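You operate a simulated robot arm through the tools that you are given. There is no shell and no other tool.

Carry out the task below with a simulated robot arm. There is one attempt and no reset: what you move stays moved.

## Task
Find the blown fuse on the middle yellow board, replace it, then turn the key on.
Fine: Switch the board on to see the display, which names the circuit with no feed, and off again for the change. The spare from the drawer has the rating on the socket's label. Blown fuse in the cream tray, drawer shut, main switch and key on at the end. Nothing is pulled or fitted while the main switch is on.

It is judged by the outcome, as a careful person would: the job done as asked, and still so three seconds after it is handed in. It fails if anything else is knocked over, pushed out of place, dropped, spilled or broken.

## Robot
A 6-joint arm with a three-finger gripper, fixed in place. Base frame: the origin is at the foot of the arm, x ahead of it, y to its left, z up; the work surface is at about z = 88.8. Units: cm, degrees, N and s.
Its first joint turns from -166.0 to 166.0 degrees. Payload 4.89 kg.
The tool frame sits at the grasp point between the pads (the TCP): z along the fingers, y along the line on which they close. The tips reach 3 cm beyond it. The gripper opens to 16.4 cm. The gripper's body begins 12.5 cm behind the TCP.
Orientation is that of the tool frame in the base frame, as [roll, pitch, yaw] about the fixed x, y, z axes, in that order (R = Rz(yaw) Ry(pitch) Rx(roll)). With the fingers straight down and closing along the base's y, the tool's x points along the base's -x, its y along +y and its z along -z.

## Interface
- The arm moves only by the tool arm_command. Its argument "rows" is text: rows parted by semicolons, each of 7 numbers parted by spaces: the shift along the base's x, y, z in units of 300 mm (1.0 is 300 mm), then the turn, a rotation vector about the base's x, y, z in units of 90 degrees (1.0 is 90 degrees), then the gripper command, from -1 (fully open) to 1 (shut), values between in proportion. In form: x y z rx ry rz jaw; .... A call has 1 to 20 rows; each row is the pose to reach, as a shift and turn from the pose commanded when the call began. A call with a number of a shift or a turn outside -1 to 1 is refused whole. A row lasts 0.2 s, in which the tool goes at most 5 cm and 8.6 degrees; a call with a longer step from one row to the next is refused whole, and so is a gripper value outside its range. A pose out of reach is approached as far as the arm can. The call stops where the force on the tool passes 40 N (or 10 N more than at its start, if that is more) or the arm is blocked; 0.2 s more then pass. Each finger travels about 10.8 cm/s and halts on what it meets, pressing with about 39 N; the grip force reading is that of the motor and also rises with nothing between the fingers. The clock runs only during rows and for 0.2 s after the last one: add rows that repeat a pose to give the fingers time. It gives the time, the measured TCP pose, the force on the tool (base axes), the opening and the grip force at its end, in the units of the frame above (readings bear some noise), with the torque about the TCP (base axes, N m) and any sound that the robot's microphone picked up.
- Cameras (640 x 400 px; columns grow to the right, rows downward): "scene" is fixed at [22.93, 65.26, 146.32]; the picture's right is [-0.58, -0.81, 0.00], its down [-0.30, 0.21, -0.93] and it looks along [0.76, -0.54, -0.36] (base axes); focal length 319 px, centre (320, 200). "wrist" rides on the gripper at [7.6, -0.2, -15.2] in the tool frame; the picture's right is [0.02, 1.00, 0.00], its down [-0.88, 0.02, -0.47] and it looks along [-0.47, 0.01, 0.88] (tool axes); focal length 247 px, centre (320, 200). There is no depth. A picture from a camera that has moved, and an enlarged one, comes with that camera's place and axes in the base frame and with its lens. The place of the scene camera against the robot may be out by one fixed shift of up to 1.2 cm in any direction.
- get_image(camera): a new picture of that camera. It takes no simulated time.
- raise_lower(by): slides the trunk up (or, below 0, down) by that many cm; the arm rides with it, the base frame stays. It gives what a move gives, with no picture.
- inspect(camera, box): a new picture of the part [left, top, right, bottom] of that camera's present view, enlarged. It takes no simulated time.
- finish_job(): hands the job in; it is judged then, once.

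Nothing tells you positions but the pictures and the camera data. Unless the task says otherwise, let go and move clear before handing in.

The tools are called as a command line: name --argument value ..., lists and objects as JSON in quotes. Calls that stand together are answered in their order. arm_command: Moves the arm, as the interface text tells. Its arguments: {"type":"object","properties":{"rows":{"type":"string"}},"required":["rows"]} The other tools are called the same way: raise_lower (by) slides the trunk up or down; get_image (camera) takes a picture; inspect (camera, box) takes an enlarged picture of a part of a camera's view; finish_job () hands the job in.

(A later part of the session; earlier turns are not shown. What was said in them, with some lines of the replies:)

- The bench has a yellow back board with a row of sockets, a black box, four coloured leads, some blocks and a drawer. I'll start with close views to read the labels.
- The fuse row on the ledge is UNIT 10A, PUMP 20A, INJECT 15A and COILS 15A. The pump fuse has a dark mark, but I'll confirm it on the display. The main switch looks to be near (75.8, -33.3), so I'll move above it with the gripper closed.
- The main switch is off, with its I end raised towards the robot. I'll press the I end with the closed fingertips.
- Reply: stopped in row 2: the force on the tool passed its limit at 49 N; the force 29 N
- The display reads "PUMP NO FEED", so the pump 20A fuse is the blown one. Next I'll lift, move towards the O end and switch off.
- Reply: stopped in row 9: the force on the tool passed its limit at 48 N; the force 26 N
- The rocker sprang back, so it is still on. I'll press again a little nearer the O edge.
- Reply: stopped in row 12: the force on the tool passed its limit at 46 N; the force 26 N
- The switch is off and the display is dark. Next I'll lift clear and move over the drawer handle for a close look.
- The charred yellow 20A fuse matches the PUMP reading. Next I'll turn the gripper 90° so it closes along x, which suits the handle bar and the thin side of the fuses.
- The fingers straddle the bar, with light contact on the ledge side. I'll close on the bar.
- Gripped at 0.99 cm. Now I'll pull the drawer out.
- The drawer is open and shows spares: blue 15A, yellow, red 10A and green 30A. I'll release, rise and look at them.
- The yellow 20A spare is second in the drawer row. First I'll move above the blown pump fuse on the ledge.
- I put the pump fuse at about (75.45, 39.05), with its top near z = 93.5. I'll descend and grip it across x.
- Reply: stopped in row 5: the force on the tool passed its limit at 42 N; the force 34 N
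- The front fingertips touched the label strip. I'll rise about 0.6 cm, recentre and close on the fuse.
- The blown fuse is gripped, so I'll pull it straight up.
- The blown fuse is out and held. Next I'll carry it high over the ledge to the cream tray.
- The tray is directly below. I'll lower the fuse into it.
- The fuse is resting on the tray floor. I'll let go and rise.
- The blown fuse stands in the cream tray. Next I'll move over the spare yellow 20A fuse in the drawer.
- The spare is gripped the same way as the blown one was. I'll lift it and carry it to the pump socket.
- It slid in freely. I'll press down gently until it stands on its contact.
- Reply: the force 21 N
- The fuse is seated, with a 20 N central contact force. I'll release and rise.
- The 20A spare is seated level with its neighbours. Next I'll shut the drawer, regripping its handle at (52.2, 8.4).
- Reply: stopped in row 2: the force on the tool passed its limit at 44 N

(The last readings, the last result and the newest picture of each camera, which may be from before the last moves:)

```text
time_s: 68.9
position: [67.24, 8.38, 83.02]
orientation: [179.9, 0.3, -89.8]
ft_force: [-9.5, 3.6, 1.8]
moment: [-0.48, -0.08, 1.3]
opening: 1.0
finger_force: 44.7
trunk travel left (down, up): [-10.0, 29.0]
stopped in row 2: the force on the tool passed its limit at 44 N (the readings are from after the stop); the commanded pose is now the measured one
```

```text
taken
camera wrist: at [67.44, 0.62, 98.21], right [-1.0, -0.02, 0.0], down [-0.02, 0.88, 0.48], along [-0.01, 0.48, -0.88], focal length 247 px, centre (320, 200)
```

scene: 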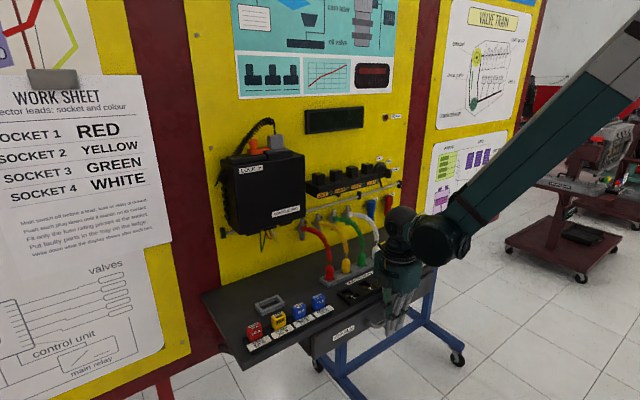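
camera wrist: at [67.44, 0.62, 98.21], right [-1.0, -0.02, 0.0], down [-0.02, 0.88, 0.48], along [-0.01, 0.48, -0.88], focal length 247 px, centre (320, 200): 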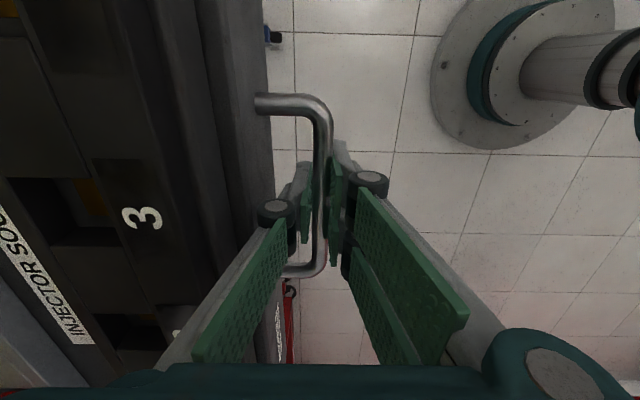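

The drawer is hard against its stop, so it is shut. I'll release and lift straight up.

arm_command --rows "0 0 0 0 0 0 0.8; 0 0 0 0 0 0 0.8; 0 0 0 0 0 0 0.8; 0 0 0.03 0 0 0 0.8; 0 0 0.07 0 0 0 0.8; 0 0 0.12 0 0 0 0.8; 0 0 0.2 0 0 0 0.8; 0 0 0.35 0 0 0 0.8; 0 0 0.5 0 0 0 0.8; 0 0 0.65 0 0 0 0.8; 0 0 0.8 0 0 0 0.8; 0 0 0.95 0 0 0 1; 0 0 0.95 0 0 0 1"

get_image --camera "wrist"

get_image --camera "scene"

```text
time_s: 71.7
position: [67.16, 8.42, 111.41]
orientation: [179.8, 0.3, -90.0]
ft_force: [0.2, 0.3, -0.7]
moment: [0.0, -0.01, -0.01]
opening: 0.0
finger_force: 38.8
trunk travel left (down, up): [-10.0, 29.0]
```

```text
taken
camera wrist: at [67.45, 0.71, 126.73], right [-1.0, -0.02, 0.0], down [-0.02, 0.88, 0.48], along [-0.01, 0.48, -0.88], focal length 247 px, centre (320, 200)
```

wrist: 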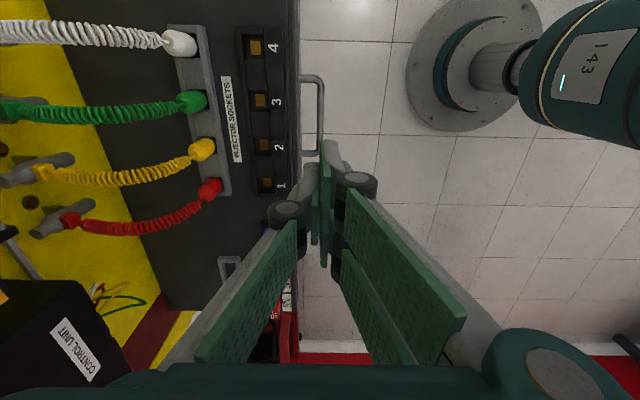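

```text
taken
```

scene: 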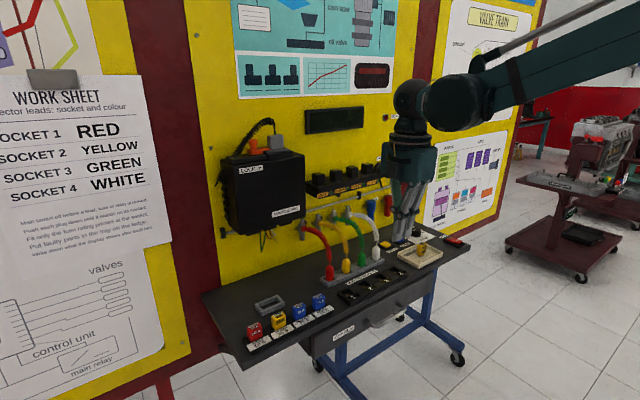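

The drawer is shut. Next I'll turn the gripper back and move to the main switch.

arm_command --rows "0 -0.05 0 0 0 -0.09 1; 0 -0.13 0 0 0 -0.18 1; 0 -0.21 0 0 0 -0.27 1; 0 -0.29 0 0 0 -0.36 1; 0.02 -0.37 0 0 0 -0.45 1; 0.05 -0.45 0 0 0 -0.54 1; 0.08 -0.53 0 0 0 -0.63 1; 0.11 -0.61 0 0 0 -0.72 1; 0.14 -0.7 0 0 0 -0.81 1; 0.17 -0.8 0 0 0 -0.9 1; 0.2 -0.9 0 0 0 -0.99 1; 0.22 -0.98 0 0 0 -1 1; 0.22 -0.98 0 0 0 -1 1"

arm_command --rows "0.01 -0.1 -0.05 0 0 0 1; 0.03 -0.2 -0.15 0 0 0 1; 0.03 -0.3 -0.25 0 0 0 1; 0.03 -0.38 -0.35 0 0 0 1; 0.03 -0.38 -0.35 0 0 0 1"

get_image --camera "wrist"

inspect --camera "scene" --box '[360, 150, 480, 260]'

```text
time_s: 74.5
position: [73.92, -21.11, 111.44]
orientation: [179.8, 0.2, 179.9]
ft_force: [0.5, 0.9, 0.3]
moment: [0.01, 0.02, 0.01]
opening: 0.0
finger_force: 38.9
trunk travel left (down, up): [-10.0, 29.0]
```

```text
time_s: 75.7
position: [74.74, -32.59, 100.95]
orientation: [179.8, 0.3, -180.0]
ft_force: [0.1, 1.0, -0.4]
moment: [-0.01, 0.02, 0.03]
opening: 0.0
finger_force: 39.1
trunk travel left (down, up): [-10.0, 29.0]
```

```text
taken
camera wrist: at [67.03, -32.76, 116.17], right [-0.02, 1.0, 0.0], down [0.88, 0.02, 0.48], along [0.48, 0.01, -0.88], focal length 247 px, centre (320, 200)
```

wrist: 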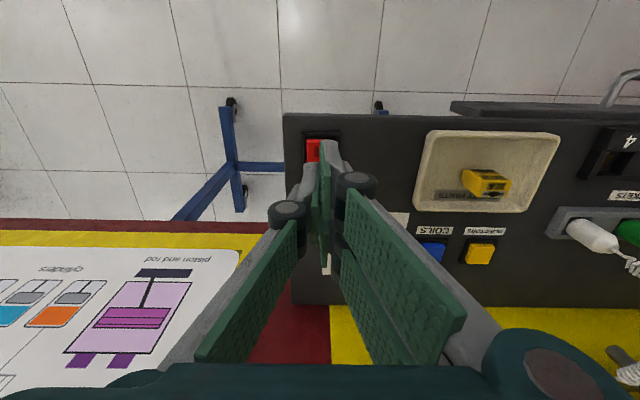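

```text
3.64 times, centred on (420, 205) of scene
camera zoom: at [22.93, 65.26, 146.32], right [-0.58, -0.81, 0.0], down [-0.3, 0.21, -0.93], along [0.76, -0.54, -0.36], focal length 1161 px, centre (-44, 182)
```

zoom: 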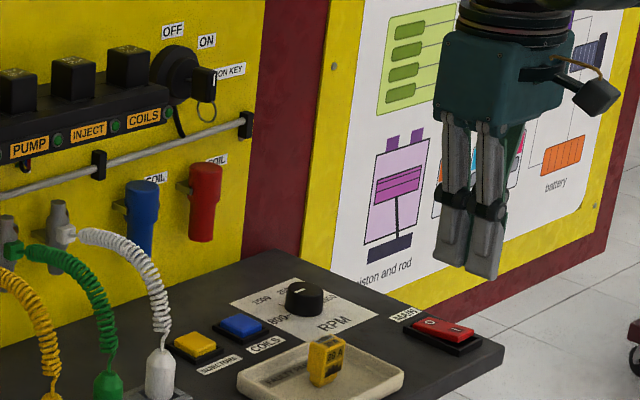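

arm_command --rows "-0.015 0 -0.08 0 0 0 1; -0.015 0 -0.15 0 0 0 1; -0.015 0 -0.18 0 0 0 1; -0.015 0 -0.2 0 0 0 1; -0.015 0 -0.21 0 0 0 1; -0.015 0 -0.22 0 0 0 1; -0.015 0 -0.225 0 0 0 1; -0.015 0 -0.23 0 0 0 1; -0.015 0 -0.235 0 0 0 1; -0.015 0 -0.24 0 0 0 1; -0.015 0 -0.245 0 0 0 1; -0.015 0 -0.25 0 0 0 1; -0.015 0 -0.255 0 0 0 1; -0.015 0 -0.26 0 0 0 1"

inspect --camera "scene" --box '[290, 80, 400, 150]'

inspect --camera "scene" --box '[430, 225, 480, 260]'

```text
time_s: 77.9
position: [74.3, -32.47, 94.04]
orientation: [179.9, 0.4, 179.9]
ft_force: [-5.1, 0.0, 25.2]
moment: [0.07, -0.3, -0.02]
opening: 0.57
finger_force: 45.6
trunk travel left (down, up): [-10.0, 29.0]
stopped in row 10: the force on the tool passed its limit at 44 N (the readings are from after the stop); the commanded pose is now the measured one
```

```text
5.71 times, centred on (345, 115) of scene
camera zoom: at [22.93, 65.26, 146.32], right [-0.58, -0.81, 0.0], down [-0.3, 0.21, -0.93], along [0.76, -0.54, -0.36], focal length 1824 px, centre (177, 686)
```

zoom: 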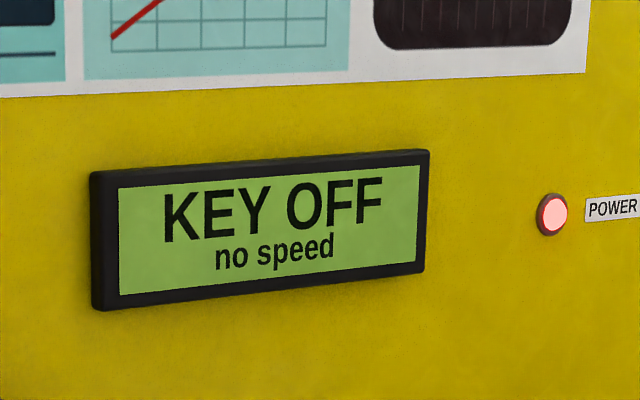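

```text
11.43 times, centred on (455, 242) of scene
camera zoom: at [22.93, 65.26, 146.32], right [-0.58, -0.81, 0.0], down [-0.3, 0.21, -0.93], along [0.76, -0.54, -0.36], focal length 3649 px, centre (-1223, -286)
```

zoom: 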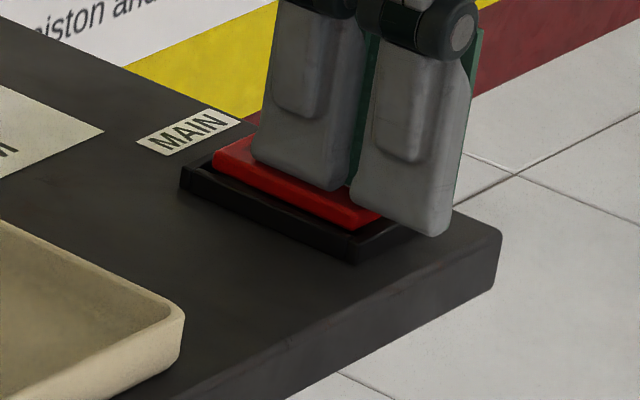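

Main is on and the display now reads "KEY OFF", so the pump circuit has its feed. Next I'll back off and turn the gripper horizontal to face the ignition key.

arm_command --rows "0 0 0.08 0 0 0 1; 0 0 0.2 0 0 0 1; -0.03 0.05 0.35 0 0 0 1; -0.06 0.12 0.5 0 -0.08 0 1; -0.09 0.2 0.62 0 -0.16 0 1; -0.12 0.3 0.7 0 -0.25 0 1; -0.15 0.4 0.73 0 -0.34 0 1; -0.15 0.47 0.73 0 -0.43 0 1; -0.15 0.5 0.73 0 -0.52 0 1; -0.15 0.5 0.73 0 -0.61 0 1; -0.15 0.5 0.73 0 -0.7 0 1; -0.15 0.5 0.73 0 -0.79 0 0.5; -0.15 0.5 0.73 0 -0.88 0 0.5; -0.15 0.5 0.73 0 -0.97 0 0.5; -0.15 0.5 0.73 0 -1 0 0.5; -0.15 0.5 0.73 0 -1 0 0.5"

get_image --camera "wrist"

get_image --camera "scene"

```text
refused: row 4 steps farther than a row can; nothing moved
```

```text
taken
camera wrist: at [66.6, -32.7, 109.29], right [-0.02, 1.0, 0.0], down [0.88, 0.02, 0.48], along [0.48, 0.01, -0.88], focal length 247 px, centre (320, 200)
```

wrist: 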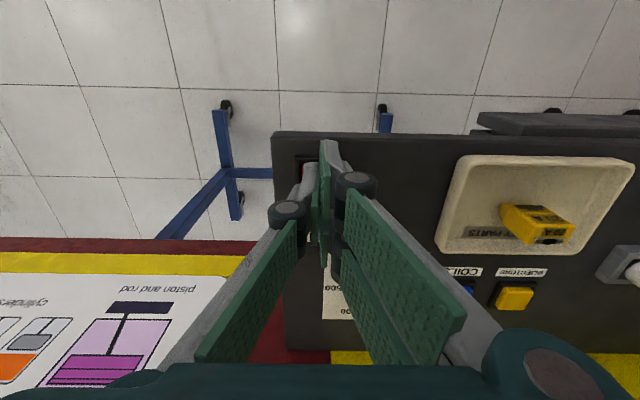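

```text
taken
```

scene: 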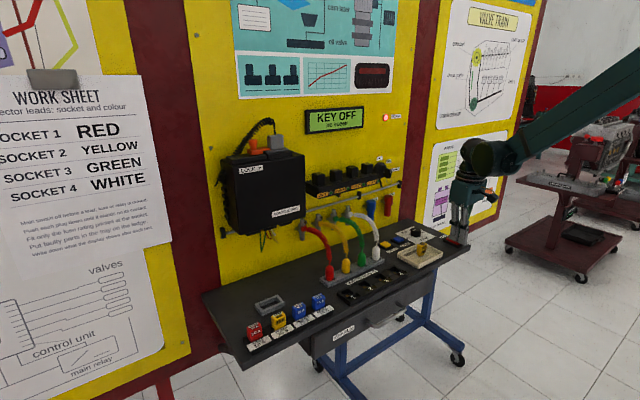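

arm_command --rows "0 0 0.08 0 0 0 1; 0 0 0.2 0 0 0 1; -0.02 0.04 0.33 0 0 0 1; -0.04 0.1 0.46 0 -0.08 0 1; -0.06 0.18 0.57 0 -0.16 0 1; -0.08 0.26 0.65 0 -0.25 0 1; -0.1 0.35 0.71 0 -0.34 0 1; -0.13 0.43 0.73 0 -0.43 0 1; -0.15 0.5 0.73 0 -0.52 0 1; -0.15 0.5 0.73 0 -0.61 0 1; -0.15 0.5 0.73 0 -0.7 0 1; -0.15 0.5 0.73 0 -0.79 0 0.5; -0.15 0.5 0.73 0 -0.88 0 0.5; -0.15 0.5 0.73 0 -0.97 0 0.5; -0.15 0.5 0.73 0 -1 0 0.5; -0.15 0.5 0.73 0 -1 0 0.5"

get_image --camera "wrist"

get_image --camera "scene"

```text
time_s: 81.3
position: [69.81, -17.48, 115.65]
orientation: [-4.2, 89.6, -4.1]
ft_force: [0.9, -0.1, 0.5]
moment: [0.0, -0.02, 0.05]
opening: 4.11
finger_force: 0.1
trunk travel left (down, up): [-10.0, 29.0]
```

```text
taken
camera wrist: at [54.76, -17.76, 108.1], right [0.0, 1.0, -0.02], down [-0.48, 0.02, 0.88], along [0.88, 0.01, 0.48], focal length 247 px, centre (320, 200)
```

wrist: 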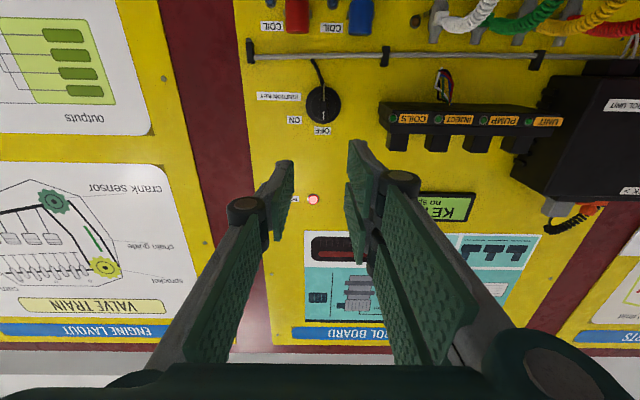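

```text
taken
```

scene: 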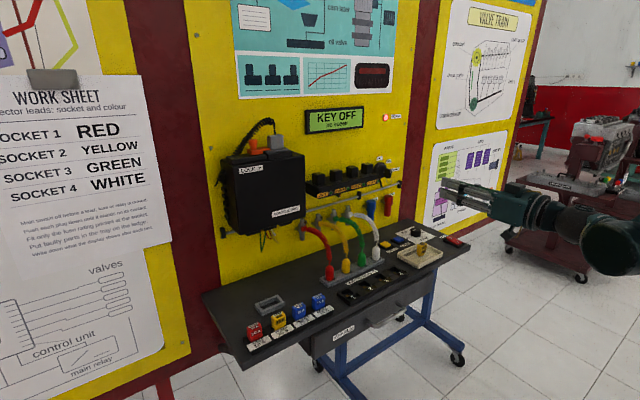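

inspect --camera "wrist" --box '[280, 50, 370, 150]'

inspect --camera "scene" --box '[365, 155, 405, 185]'

```text
4.00 times, centred on (325, 100) of wrist
camera zoom: at [54.76, -17.76, 108.1], right [0.0, 1.0, -0.02], down [-0.48, 0.02, 0.88], along [0.88, 0.01, 0.48], focal length 988 px, centre (300, 600)
```

zoom: 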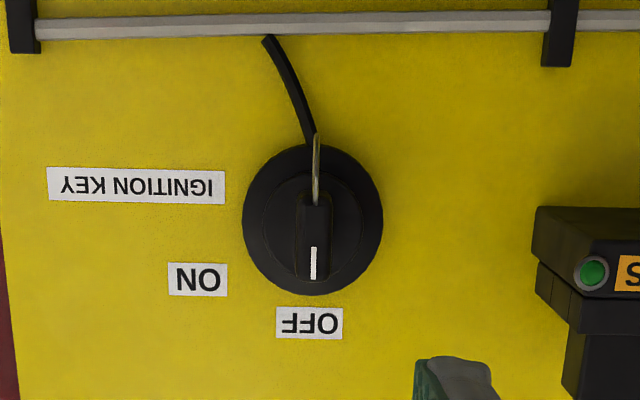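

```text
13.33 times, centred on (385, 170) of scene
camera zoom: at [22.93, 65.26, 146.32], right [-0.58, -0.81, 0.0], down [-0.3, 0.21, -0.93], along [0.76, -0.54, -0.36], focal length 4257 px, centre (-547, 600)
```

zoom: 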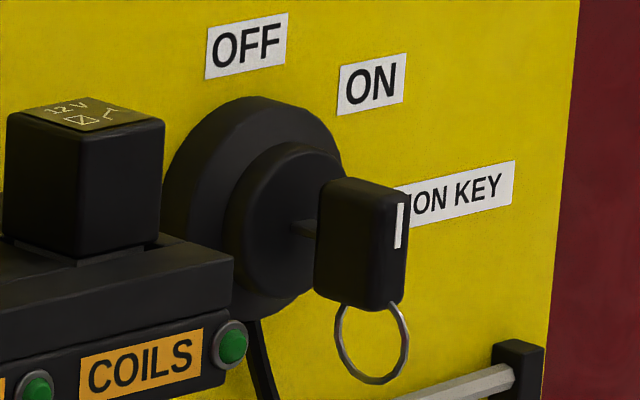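

The key stands vertical at OFF, and ON is about 45° clockwise. I'll move closer and line up.

arm_command --rows "0.1 0.003 -0.015 0 0 0 0.5; 0.2 0.006 -0.03 0 0 0 0.5; 0.3 0.01 -0.058 0 0 0 0.5; 0.4 0.01 -0.058 0 0 0 0.5; 0.467 0.01 -0.058 0 0 0 0.5; 0.467 0.01 -0.058 0 0 0 0.5"

get_image --camera "wrist"

inspect --camera "wrist" --box '[260, 80, 380, 220]'

inspect --camera "scene" --box '[350, 130, 450, 210]'

```text
time_s: 82.7
position: [83.83, -17.24, 114.05]
orientation: [-2.2, 89.8, -2.2]
ft_force: [-0.6, -0.8, 0.7]
moment: [-0.03, -0.03, 0.03]
opening: 4.09
finger_force: 0.1
trunk travel left (down, up): [-10.0, 29.0]
```

```text
taken
camera wrist: at [68.75, -17.47, 106.41], right [0.0, 1.0, -0.02], down [-0.48, 0.02, 0.88], along [0.88, 0.01, 0.48], focal length 247 px, centre (320, 200)
```

wrist: 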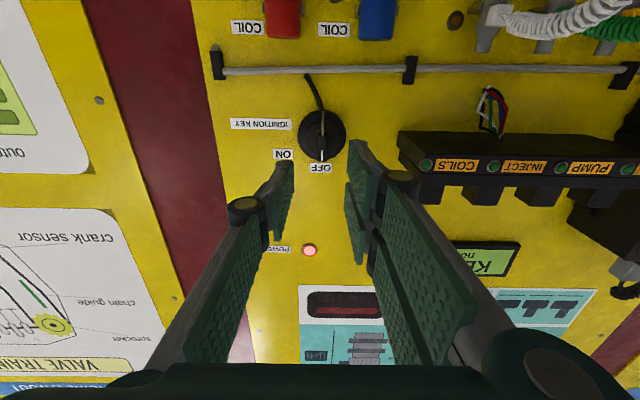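

```text
2.86 times, centred on (320, 150) of wrist
camera zoom: at [68.75, -17.47, 106.41], right [0.0, 1.0, -0.02], down [-0.48, 0.02, 0.88], along [0.88, 0.01, 0.48], focal length 706 px, centre (320, 343)
```

zoom: 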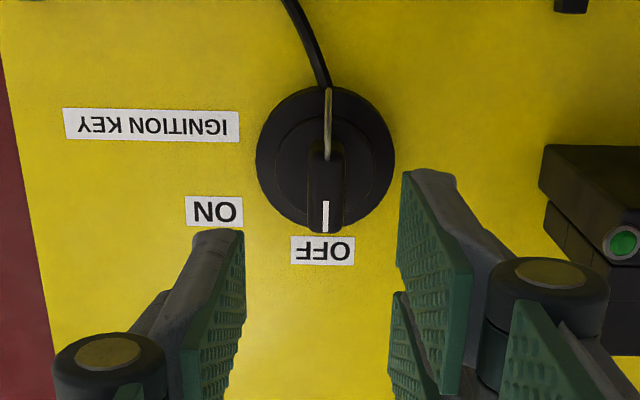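

```text
5.00 times, centred on (400, 170) of scene
camera zoom: at [22.93, 65.26, 146.32], right [-0.58, -0.81, 0.0], down [-0.3, 0.21, -0.93], along [0.76, -0.54, -0.36], focal length 1596 px, centre (-80, 350)
```

zoom: 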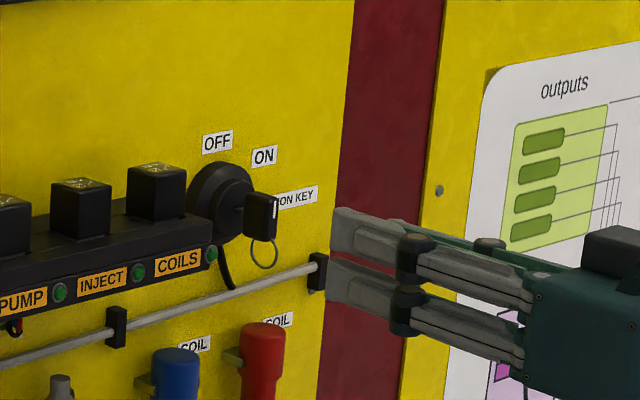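

arm_command --rows "0.1 0.003 0.002 0 0 0 0.55; 0.18 0.005 0.002 0 0 0 0.55; 0.24 0.005 0.002 0 0 0 0.55; 0.28 0.005 0.002 0 0 0 0.55; 0.305 0.005 0.002 0 0 0 0.55; 0.305 0.005 0.002 0 0 0 0.55"

get_image --camera "wrist"

inspect --camera "wrist" --box '[260, 100, 380, 240]'

inspect --camera "scene" --box '[350, 130, 450, 210]'

```text
time_s: 84.1
position: [93.08, -17.13, 114.13]
orientation: [-2.8, 89.6, -2.8]
ft_force: [-0.8, 0.6, 0.4]
moment: [-0.01, 0.02, 0.02]
opening: 3.68
finger_force: 0.2
trunk travel left (down, up): [-10.0, 29.0]
```

```text
taken
camera wrist: at [77.89, -17.27, 106.44], right [0.0, 1.0, -0.02], down [-0.48, 0.02, 0.88], along [0.88, 0.01, 0.48], focal length 247 px, centre (320, 200)
```

wrist: 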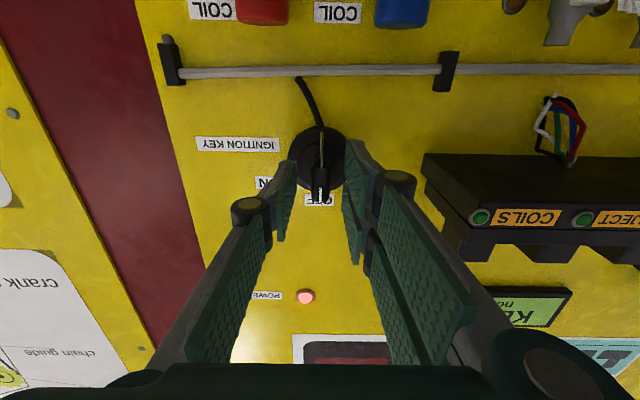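

```text
2.86 times, centred on (320, 170) of wrist
camera zoom: at [77.89, -17.27, 106.44], right [0.0, 1.0, -0.02], down [-0.48, 0.02, 0.88], along [0.88, 0.01, 0.48], focal length 706 px, centre (320, 286)
```

zoom: 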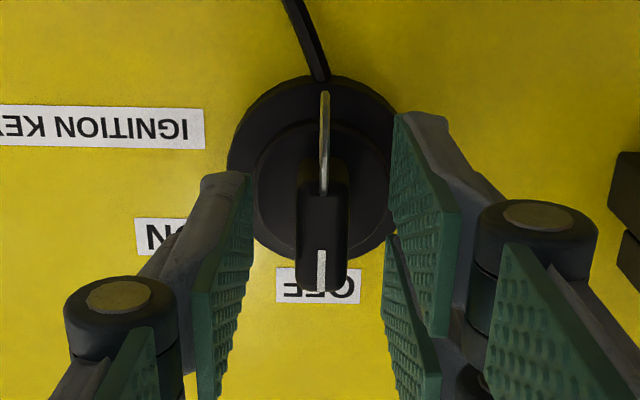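

```text
5.00 times, centred on (400, 170) of scene
camera zoom: at [22.93, 65.26, 146.32], right [-0.58, -0.81, 0.0], down [-0.3, 0.21, -0.93], along [0.76, -0.54, -0.36], focal length 1596 px, centre (-80, 350)
```

zoom: 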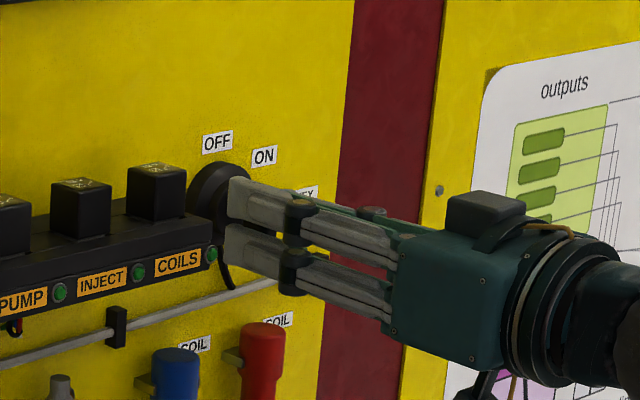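

arm_command --rows "0.01 0 0 0 0 0 0.55; 0.02 0 0 0 0 0 0.55; 0.02 0 0 0 0 0 0.7; 0.02 0 0 0 0 0 0.85; 0.02 0 0 0 0 0 1; 0.02 0 0 0 0 0 1; 0.02 0 0 0 0 0 1"

inspect --camera "wrist" --box '[240, 90, 400, 250]'

inspect --camera "scene" --box '[350, 130, 450, 210]'

```text
time_s: 85.7
position: [93.62, -16.96, 114.05]
orientation: [-5.8, 89.7, -5.5]
ft_force: [3.6, 6.1, 0.3]
moment: [0.03, -0.02, 0.15]
opening: 1.36
finger_force: 45.1
trunk travel left (down, up): [-10.0, 29.0]
```

```text
2.50 times, centred on (320, 170) of wrist
camera zoom: at [78.51, -17.23, 106.44], right [0.0, 1.0, -0.02], down [-0.48, 0.02, 0.88], along [0.88, 0.01, 0.48], focal length 617 px, centre (320, 275)
```

zoom: 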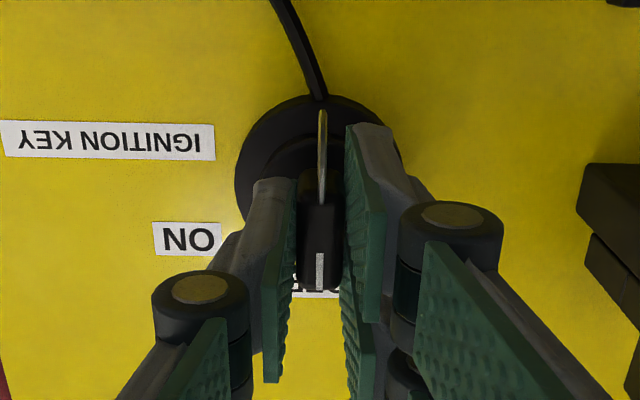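

```text
5.00 times, centred on (400, 170) of scene
camera zoom: at [22.93, 65.26, 146.32], right [-0.58, -0.81, 0.0], down [-0.3, 0.21, -0.93], along [0.76, -0.54, -0.36], focal length 1596 px, centre (-80, 350)
```

zoom: 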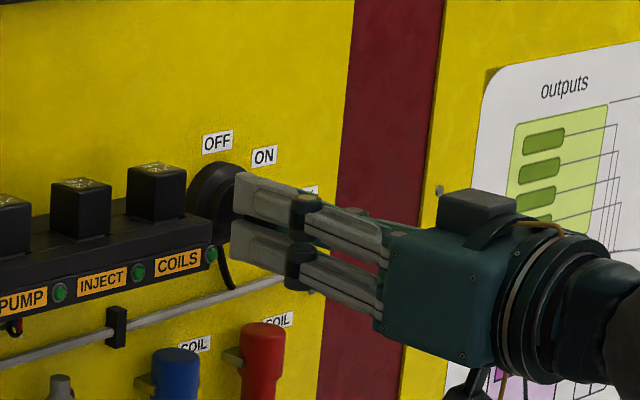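

The key bow is held at 1.36 cm. I'll turn it clockwise, top towards -y, about 45°.

arm_command --rows "0 0 0 0.06 0 0 1; 0 0 0 0.12 0 0 1; 0 0 0 0.18 0 0 1; 0 0 0 0.24 0 0 1; 0 0 0 0.3 0 0 1; 0 0 0 0.36 0 0 1; 0 0 0 0.42 0 0 1; 0 0 0 0.48 0 0 1; 0 0 0 0.5 0 0 1"

get_image --camera "wrist"

inspect --camera "scene" --box '[290, 80, 450, 210]'

```text
time_s: 87.7
position: [93.64, -17.06, 114.04]
orientation: [89.6, 45.0, 89.5]
ft_force: [8.6, 4.1, 2.3]
moment: [-0.02, 0.36, 0.51]
opening: 1.36
finger_force: 45.0
trunk travel left (down, up): [-10.0, 29.0]
```

```text
taken
camera wrist: at [78.51, -11.76, 108.54], right [0.0, 0.72, 0.69], down [-0.48, -0.61, 0.63], along [0.88, -0.33, 0.35], focal length 247 px, centre (320, 200)
```

wrist: 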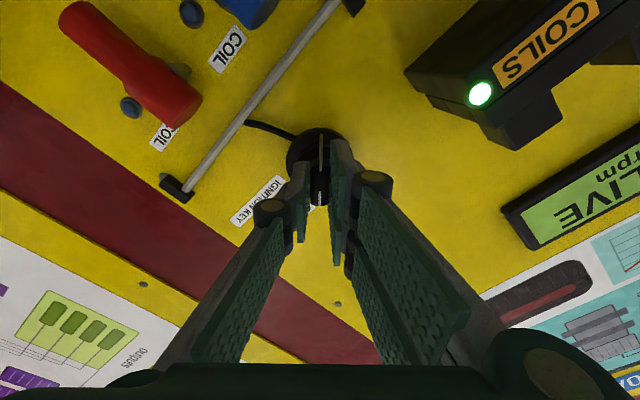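

```text
3.08 times, centred on (370, 145) of scene
camera zoom: at [22.93, 65.26, 146.32], right [-0.58, -0.81, 0.0], down [-0.3, 0.21, -0.93], along [0.76, -0.54, -0.36], focal length 982 px, centre (166, 369)
```

zoom: 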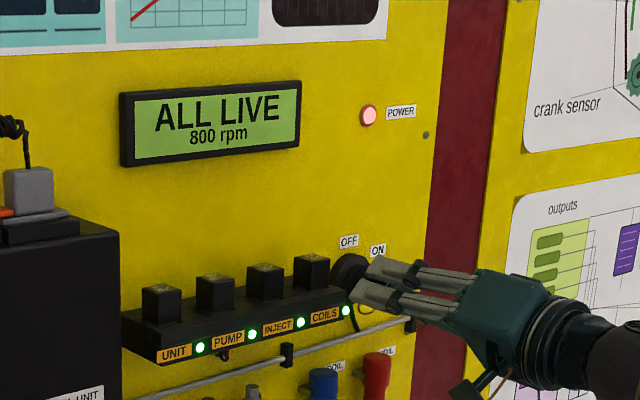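

The display reads "ALL LIVE". I'll turn a few degrees more to be sure the key is fully at ON.

arm_command --rows "0 0 0 0.03 0 0 1; 0 0 0 0.06 0 0 1; 0 0 0 0.09 0 0 1; 0 0 0 0.12 0 0 1; 0 0 0 0.12 0 0 1"

get_image --camera "wrist"

```text
time_s: 88.9
position: [93.64, -17.03, 114.18]
orientation: [89.7, 34.2, 89.6]
ft_force: [3.1, 0.3, -3.0]
moment: [0.01, 0.12, 0.03]
opening: 1.39
finger_force: 44.6
trunk travel left (down, up): [-10.0, 29.0]
```

```text
taken
camera wrist: at [78.51, -10.81, 109.62], right [0.0, 0.58, 0.81], down [-0.48, -0.72, 0.51], along [0.88, -0.39, 0.28], focal length 247 px, centre (320, 200)
```

wrist: 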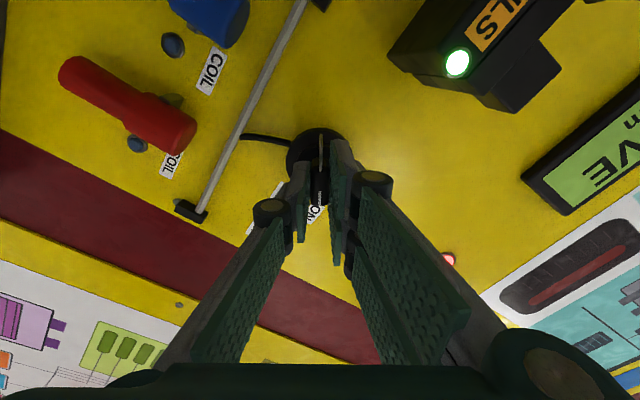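

The pointer now lines up with the ON label. I'll release the key and back straight out.

arm_command --rows "0 0 0 0 0 0 0.8; 0 0 0 0 0 0 0.6; 0 0 0 0 0 0 0.55; -0.03 0 0 0 0 0 0.55; -0.08 0 0 0 0 0 0.55; -0.15 0 0 0 0 0 0.55; -0.27 0 0 0 0 0 0.55; -0.4 0 0 0 0 0 0.55; -0.53 0 0 0 0 0 0.55; -0.66 0 0 0 0 0 0.55; -0.66 0 0 0 0 0 0.55"

get_image --camera "wrist"

get_image --camera "scene"

inspect --camera "scene" --box '[290, 80, 450, 210]'

inspect --camera "scene" --box '[230, 210, 480, 370]'

```text
time_s: 91.3
position: [73.82, -17.09, 113.97]
orientation: [89.7, 34.2, 89.6]
ft_force: [0.2, 0.0, -0.5]
moment: [-0.01, -0.02, -0.03]
opening: 3.68
finger_force: 0.0
trunk travel left (down, up): [-10.0, 29.0]
```

```text
taken
camera wrist: at [58.69, -10.84, 109.64], right [0.0, 0.58, 0.81], down [-0.48, -0.72, 0.51], along [0.88, -0.39, 0.28], focal length 247 px, centre (320, 200)
```

wrist: 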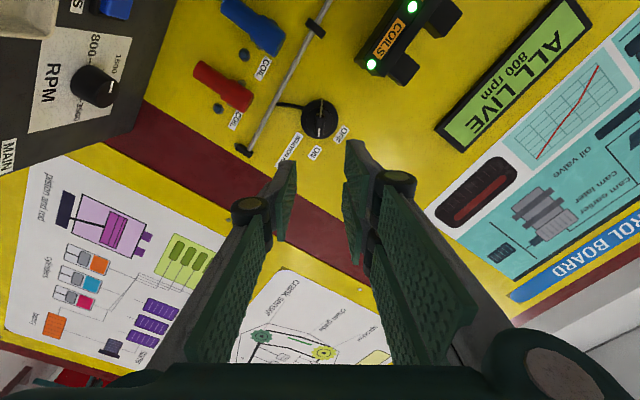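

```text
taken
```

scene: 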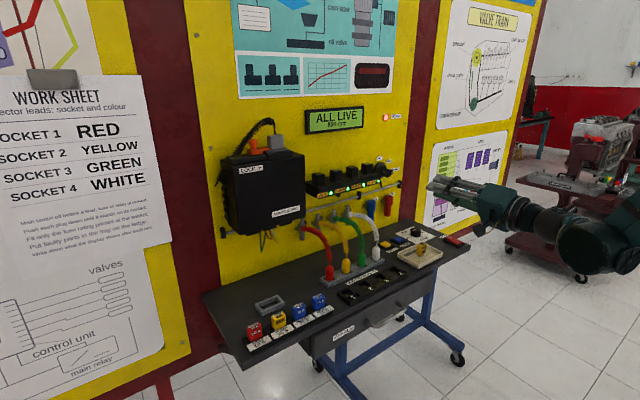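

```text
3.08 times, centred on (370, 145) of scene
camera zoom: at [22.93, 65.26, 146.32], right [-0.58, -0.81, 0.0], down [-0.3, 0.21, -0.93], along [0.76, -0.54, -0.36], focal length 982 px, centre (166, 369)
```

zoom: 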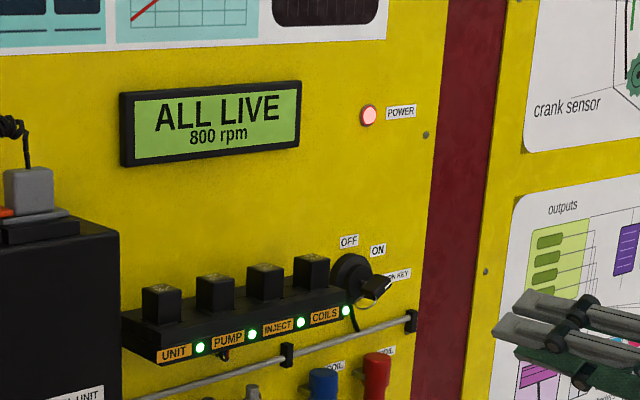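

```text
2.50 times, centred on (355, 290) of scene
camera zoom: at [22.93, 65.26, 146.32], right [-0.58, -0.81, 0.0], down [-0.3, 0.21, -0.93], along [0.76, -0.54, -0.36], focal length 798 px, centre (232, -25)
```

zoom: 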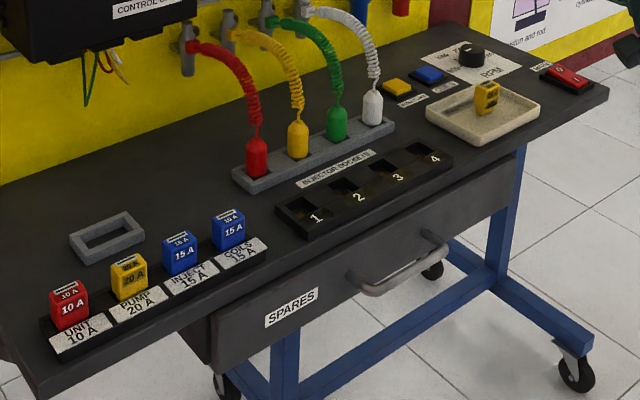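

The display shows "ALL LIVE 800 rpm" and the key is holding at ON. Main is on, the drawer is shut and the blown fuse is in the tray. I'll wait briefly and check once more that it holds.

arm_command --rows "-0.05 0 0.02 0 0 0 0.5; -0.1 0 0.05 0 0 0 0.5; -0.1 0 0.05 0 0 0 0.5; -0.1 0 0.05 0 0 0 0.5; -0.1 0 0.05 0 0 0 0.5; -0.1 0 0.05 0 0 0 0.5; -0.1 0 0.05 0 0 0 0.5; -0.1 0 0.05 0 0 0 0.5"

inspect --camera "scene" --box '[290, 80, 480, 270]'

```text
time_s: 93.1
position: [70.88, -17.06, 115.65]
orientation: [89.6, 34.3, 89.6]
ft_force: [0.0, 0.1, 0.3]
moment: [-0.02, -0.03, 0.0]
opening: 4.09
finger_force: 0.1
trunk travel left (down, up): [-10.0, 29.0]
```

```text
2.11 times, centred on (385, 175) of scene
camera zoom: at [22.93, 65.26, 146.32], right [-0.58, -0.81, 0.0], down [-0.3, 0.21, -0.93], along [0.76, -0.54, -0.36], focal length 672 px, centre (183, 253)
```

zoom: 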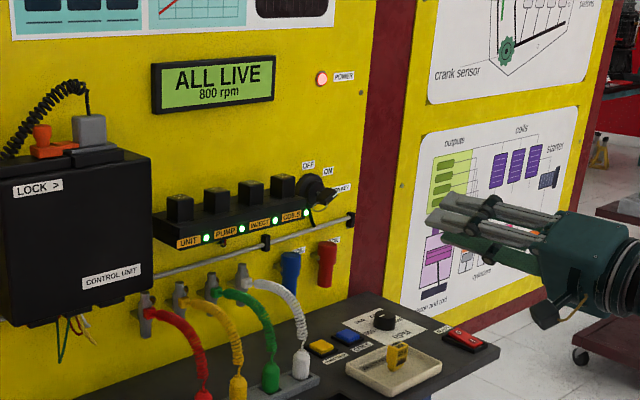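

Nothing has changed: the display still reads "ALL LIVE", and the gripper is empty and clear. I'm handing the job in.

finish_job

```text
The job is handed in.
```

The blown fuse is replaced and the board is live: with main switch and key on, the display reads "ALL LIVE, 800 rpm".

- **Fault:** with the main switch on, the display read "PUMP NO FEED". The fuse in the PUMP socket was the charred 20 A one.
- **Change:** I switched the board off before touching anything. It took two presses, because the first one sprang back. The blown fuse is in the cream tray, and the 20 A spare from the drawer is pressed home in the PUMP socket.
- **Drawer:** it is pushed shut against its stop.
- **Switching on:** with main back on, the display read "KEY OFF". I then turned the key to ON, and it was still holding about four seconds after I let go.

While reaching for the old fuse, the fingertips pressed briefly on the pump label strip. Nothing moved that I could see in the pictures afterwards.
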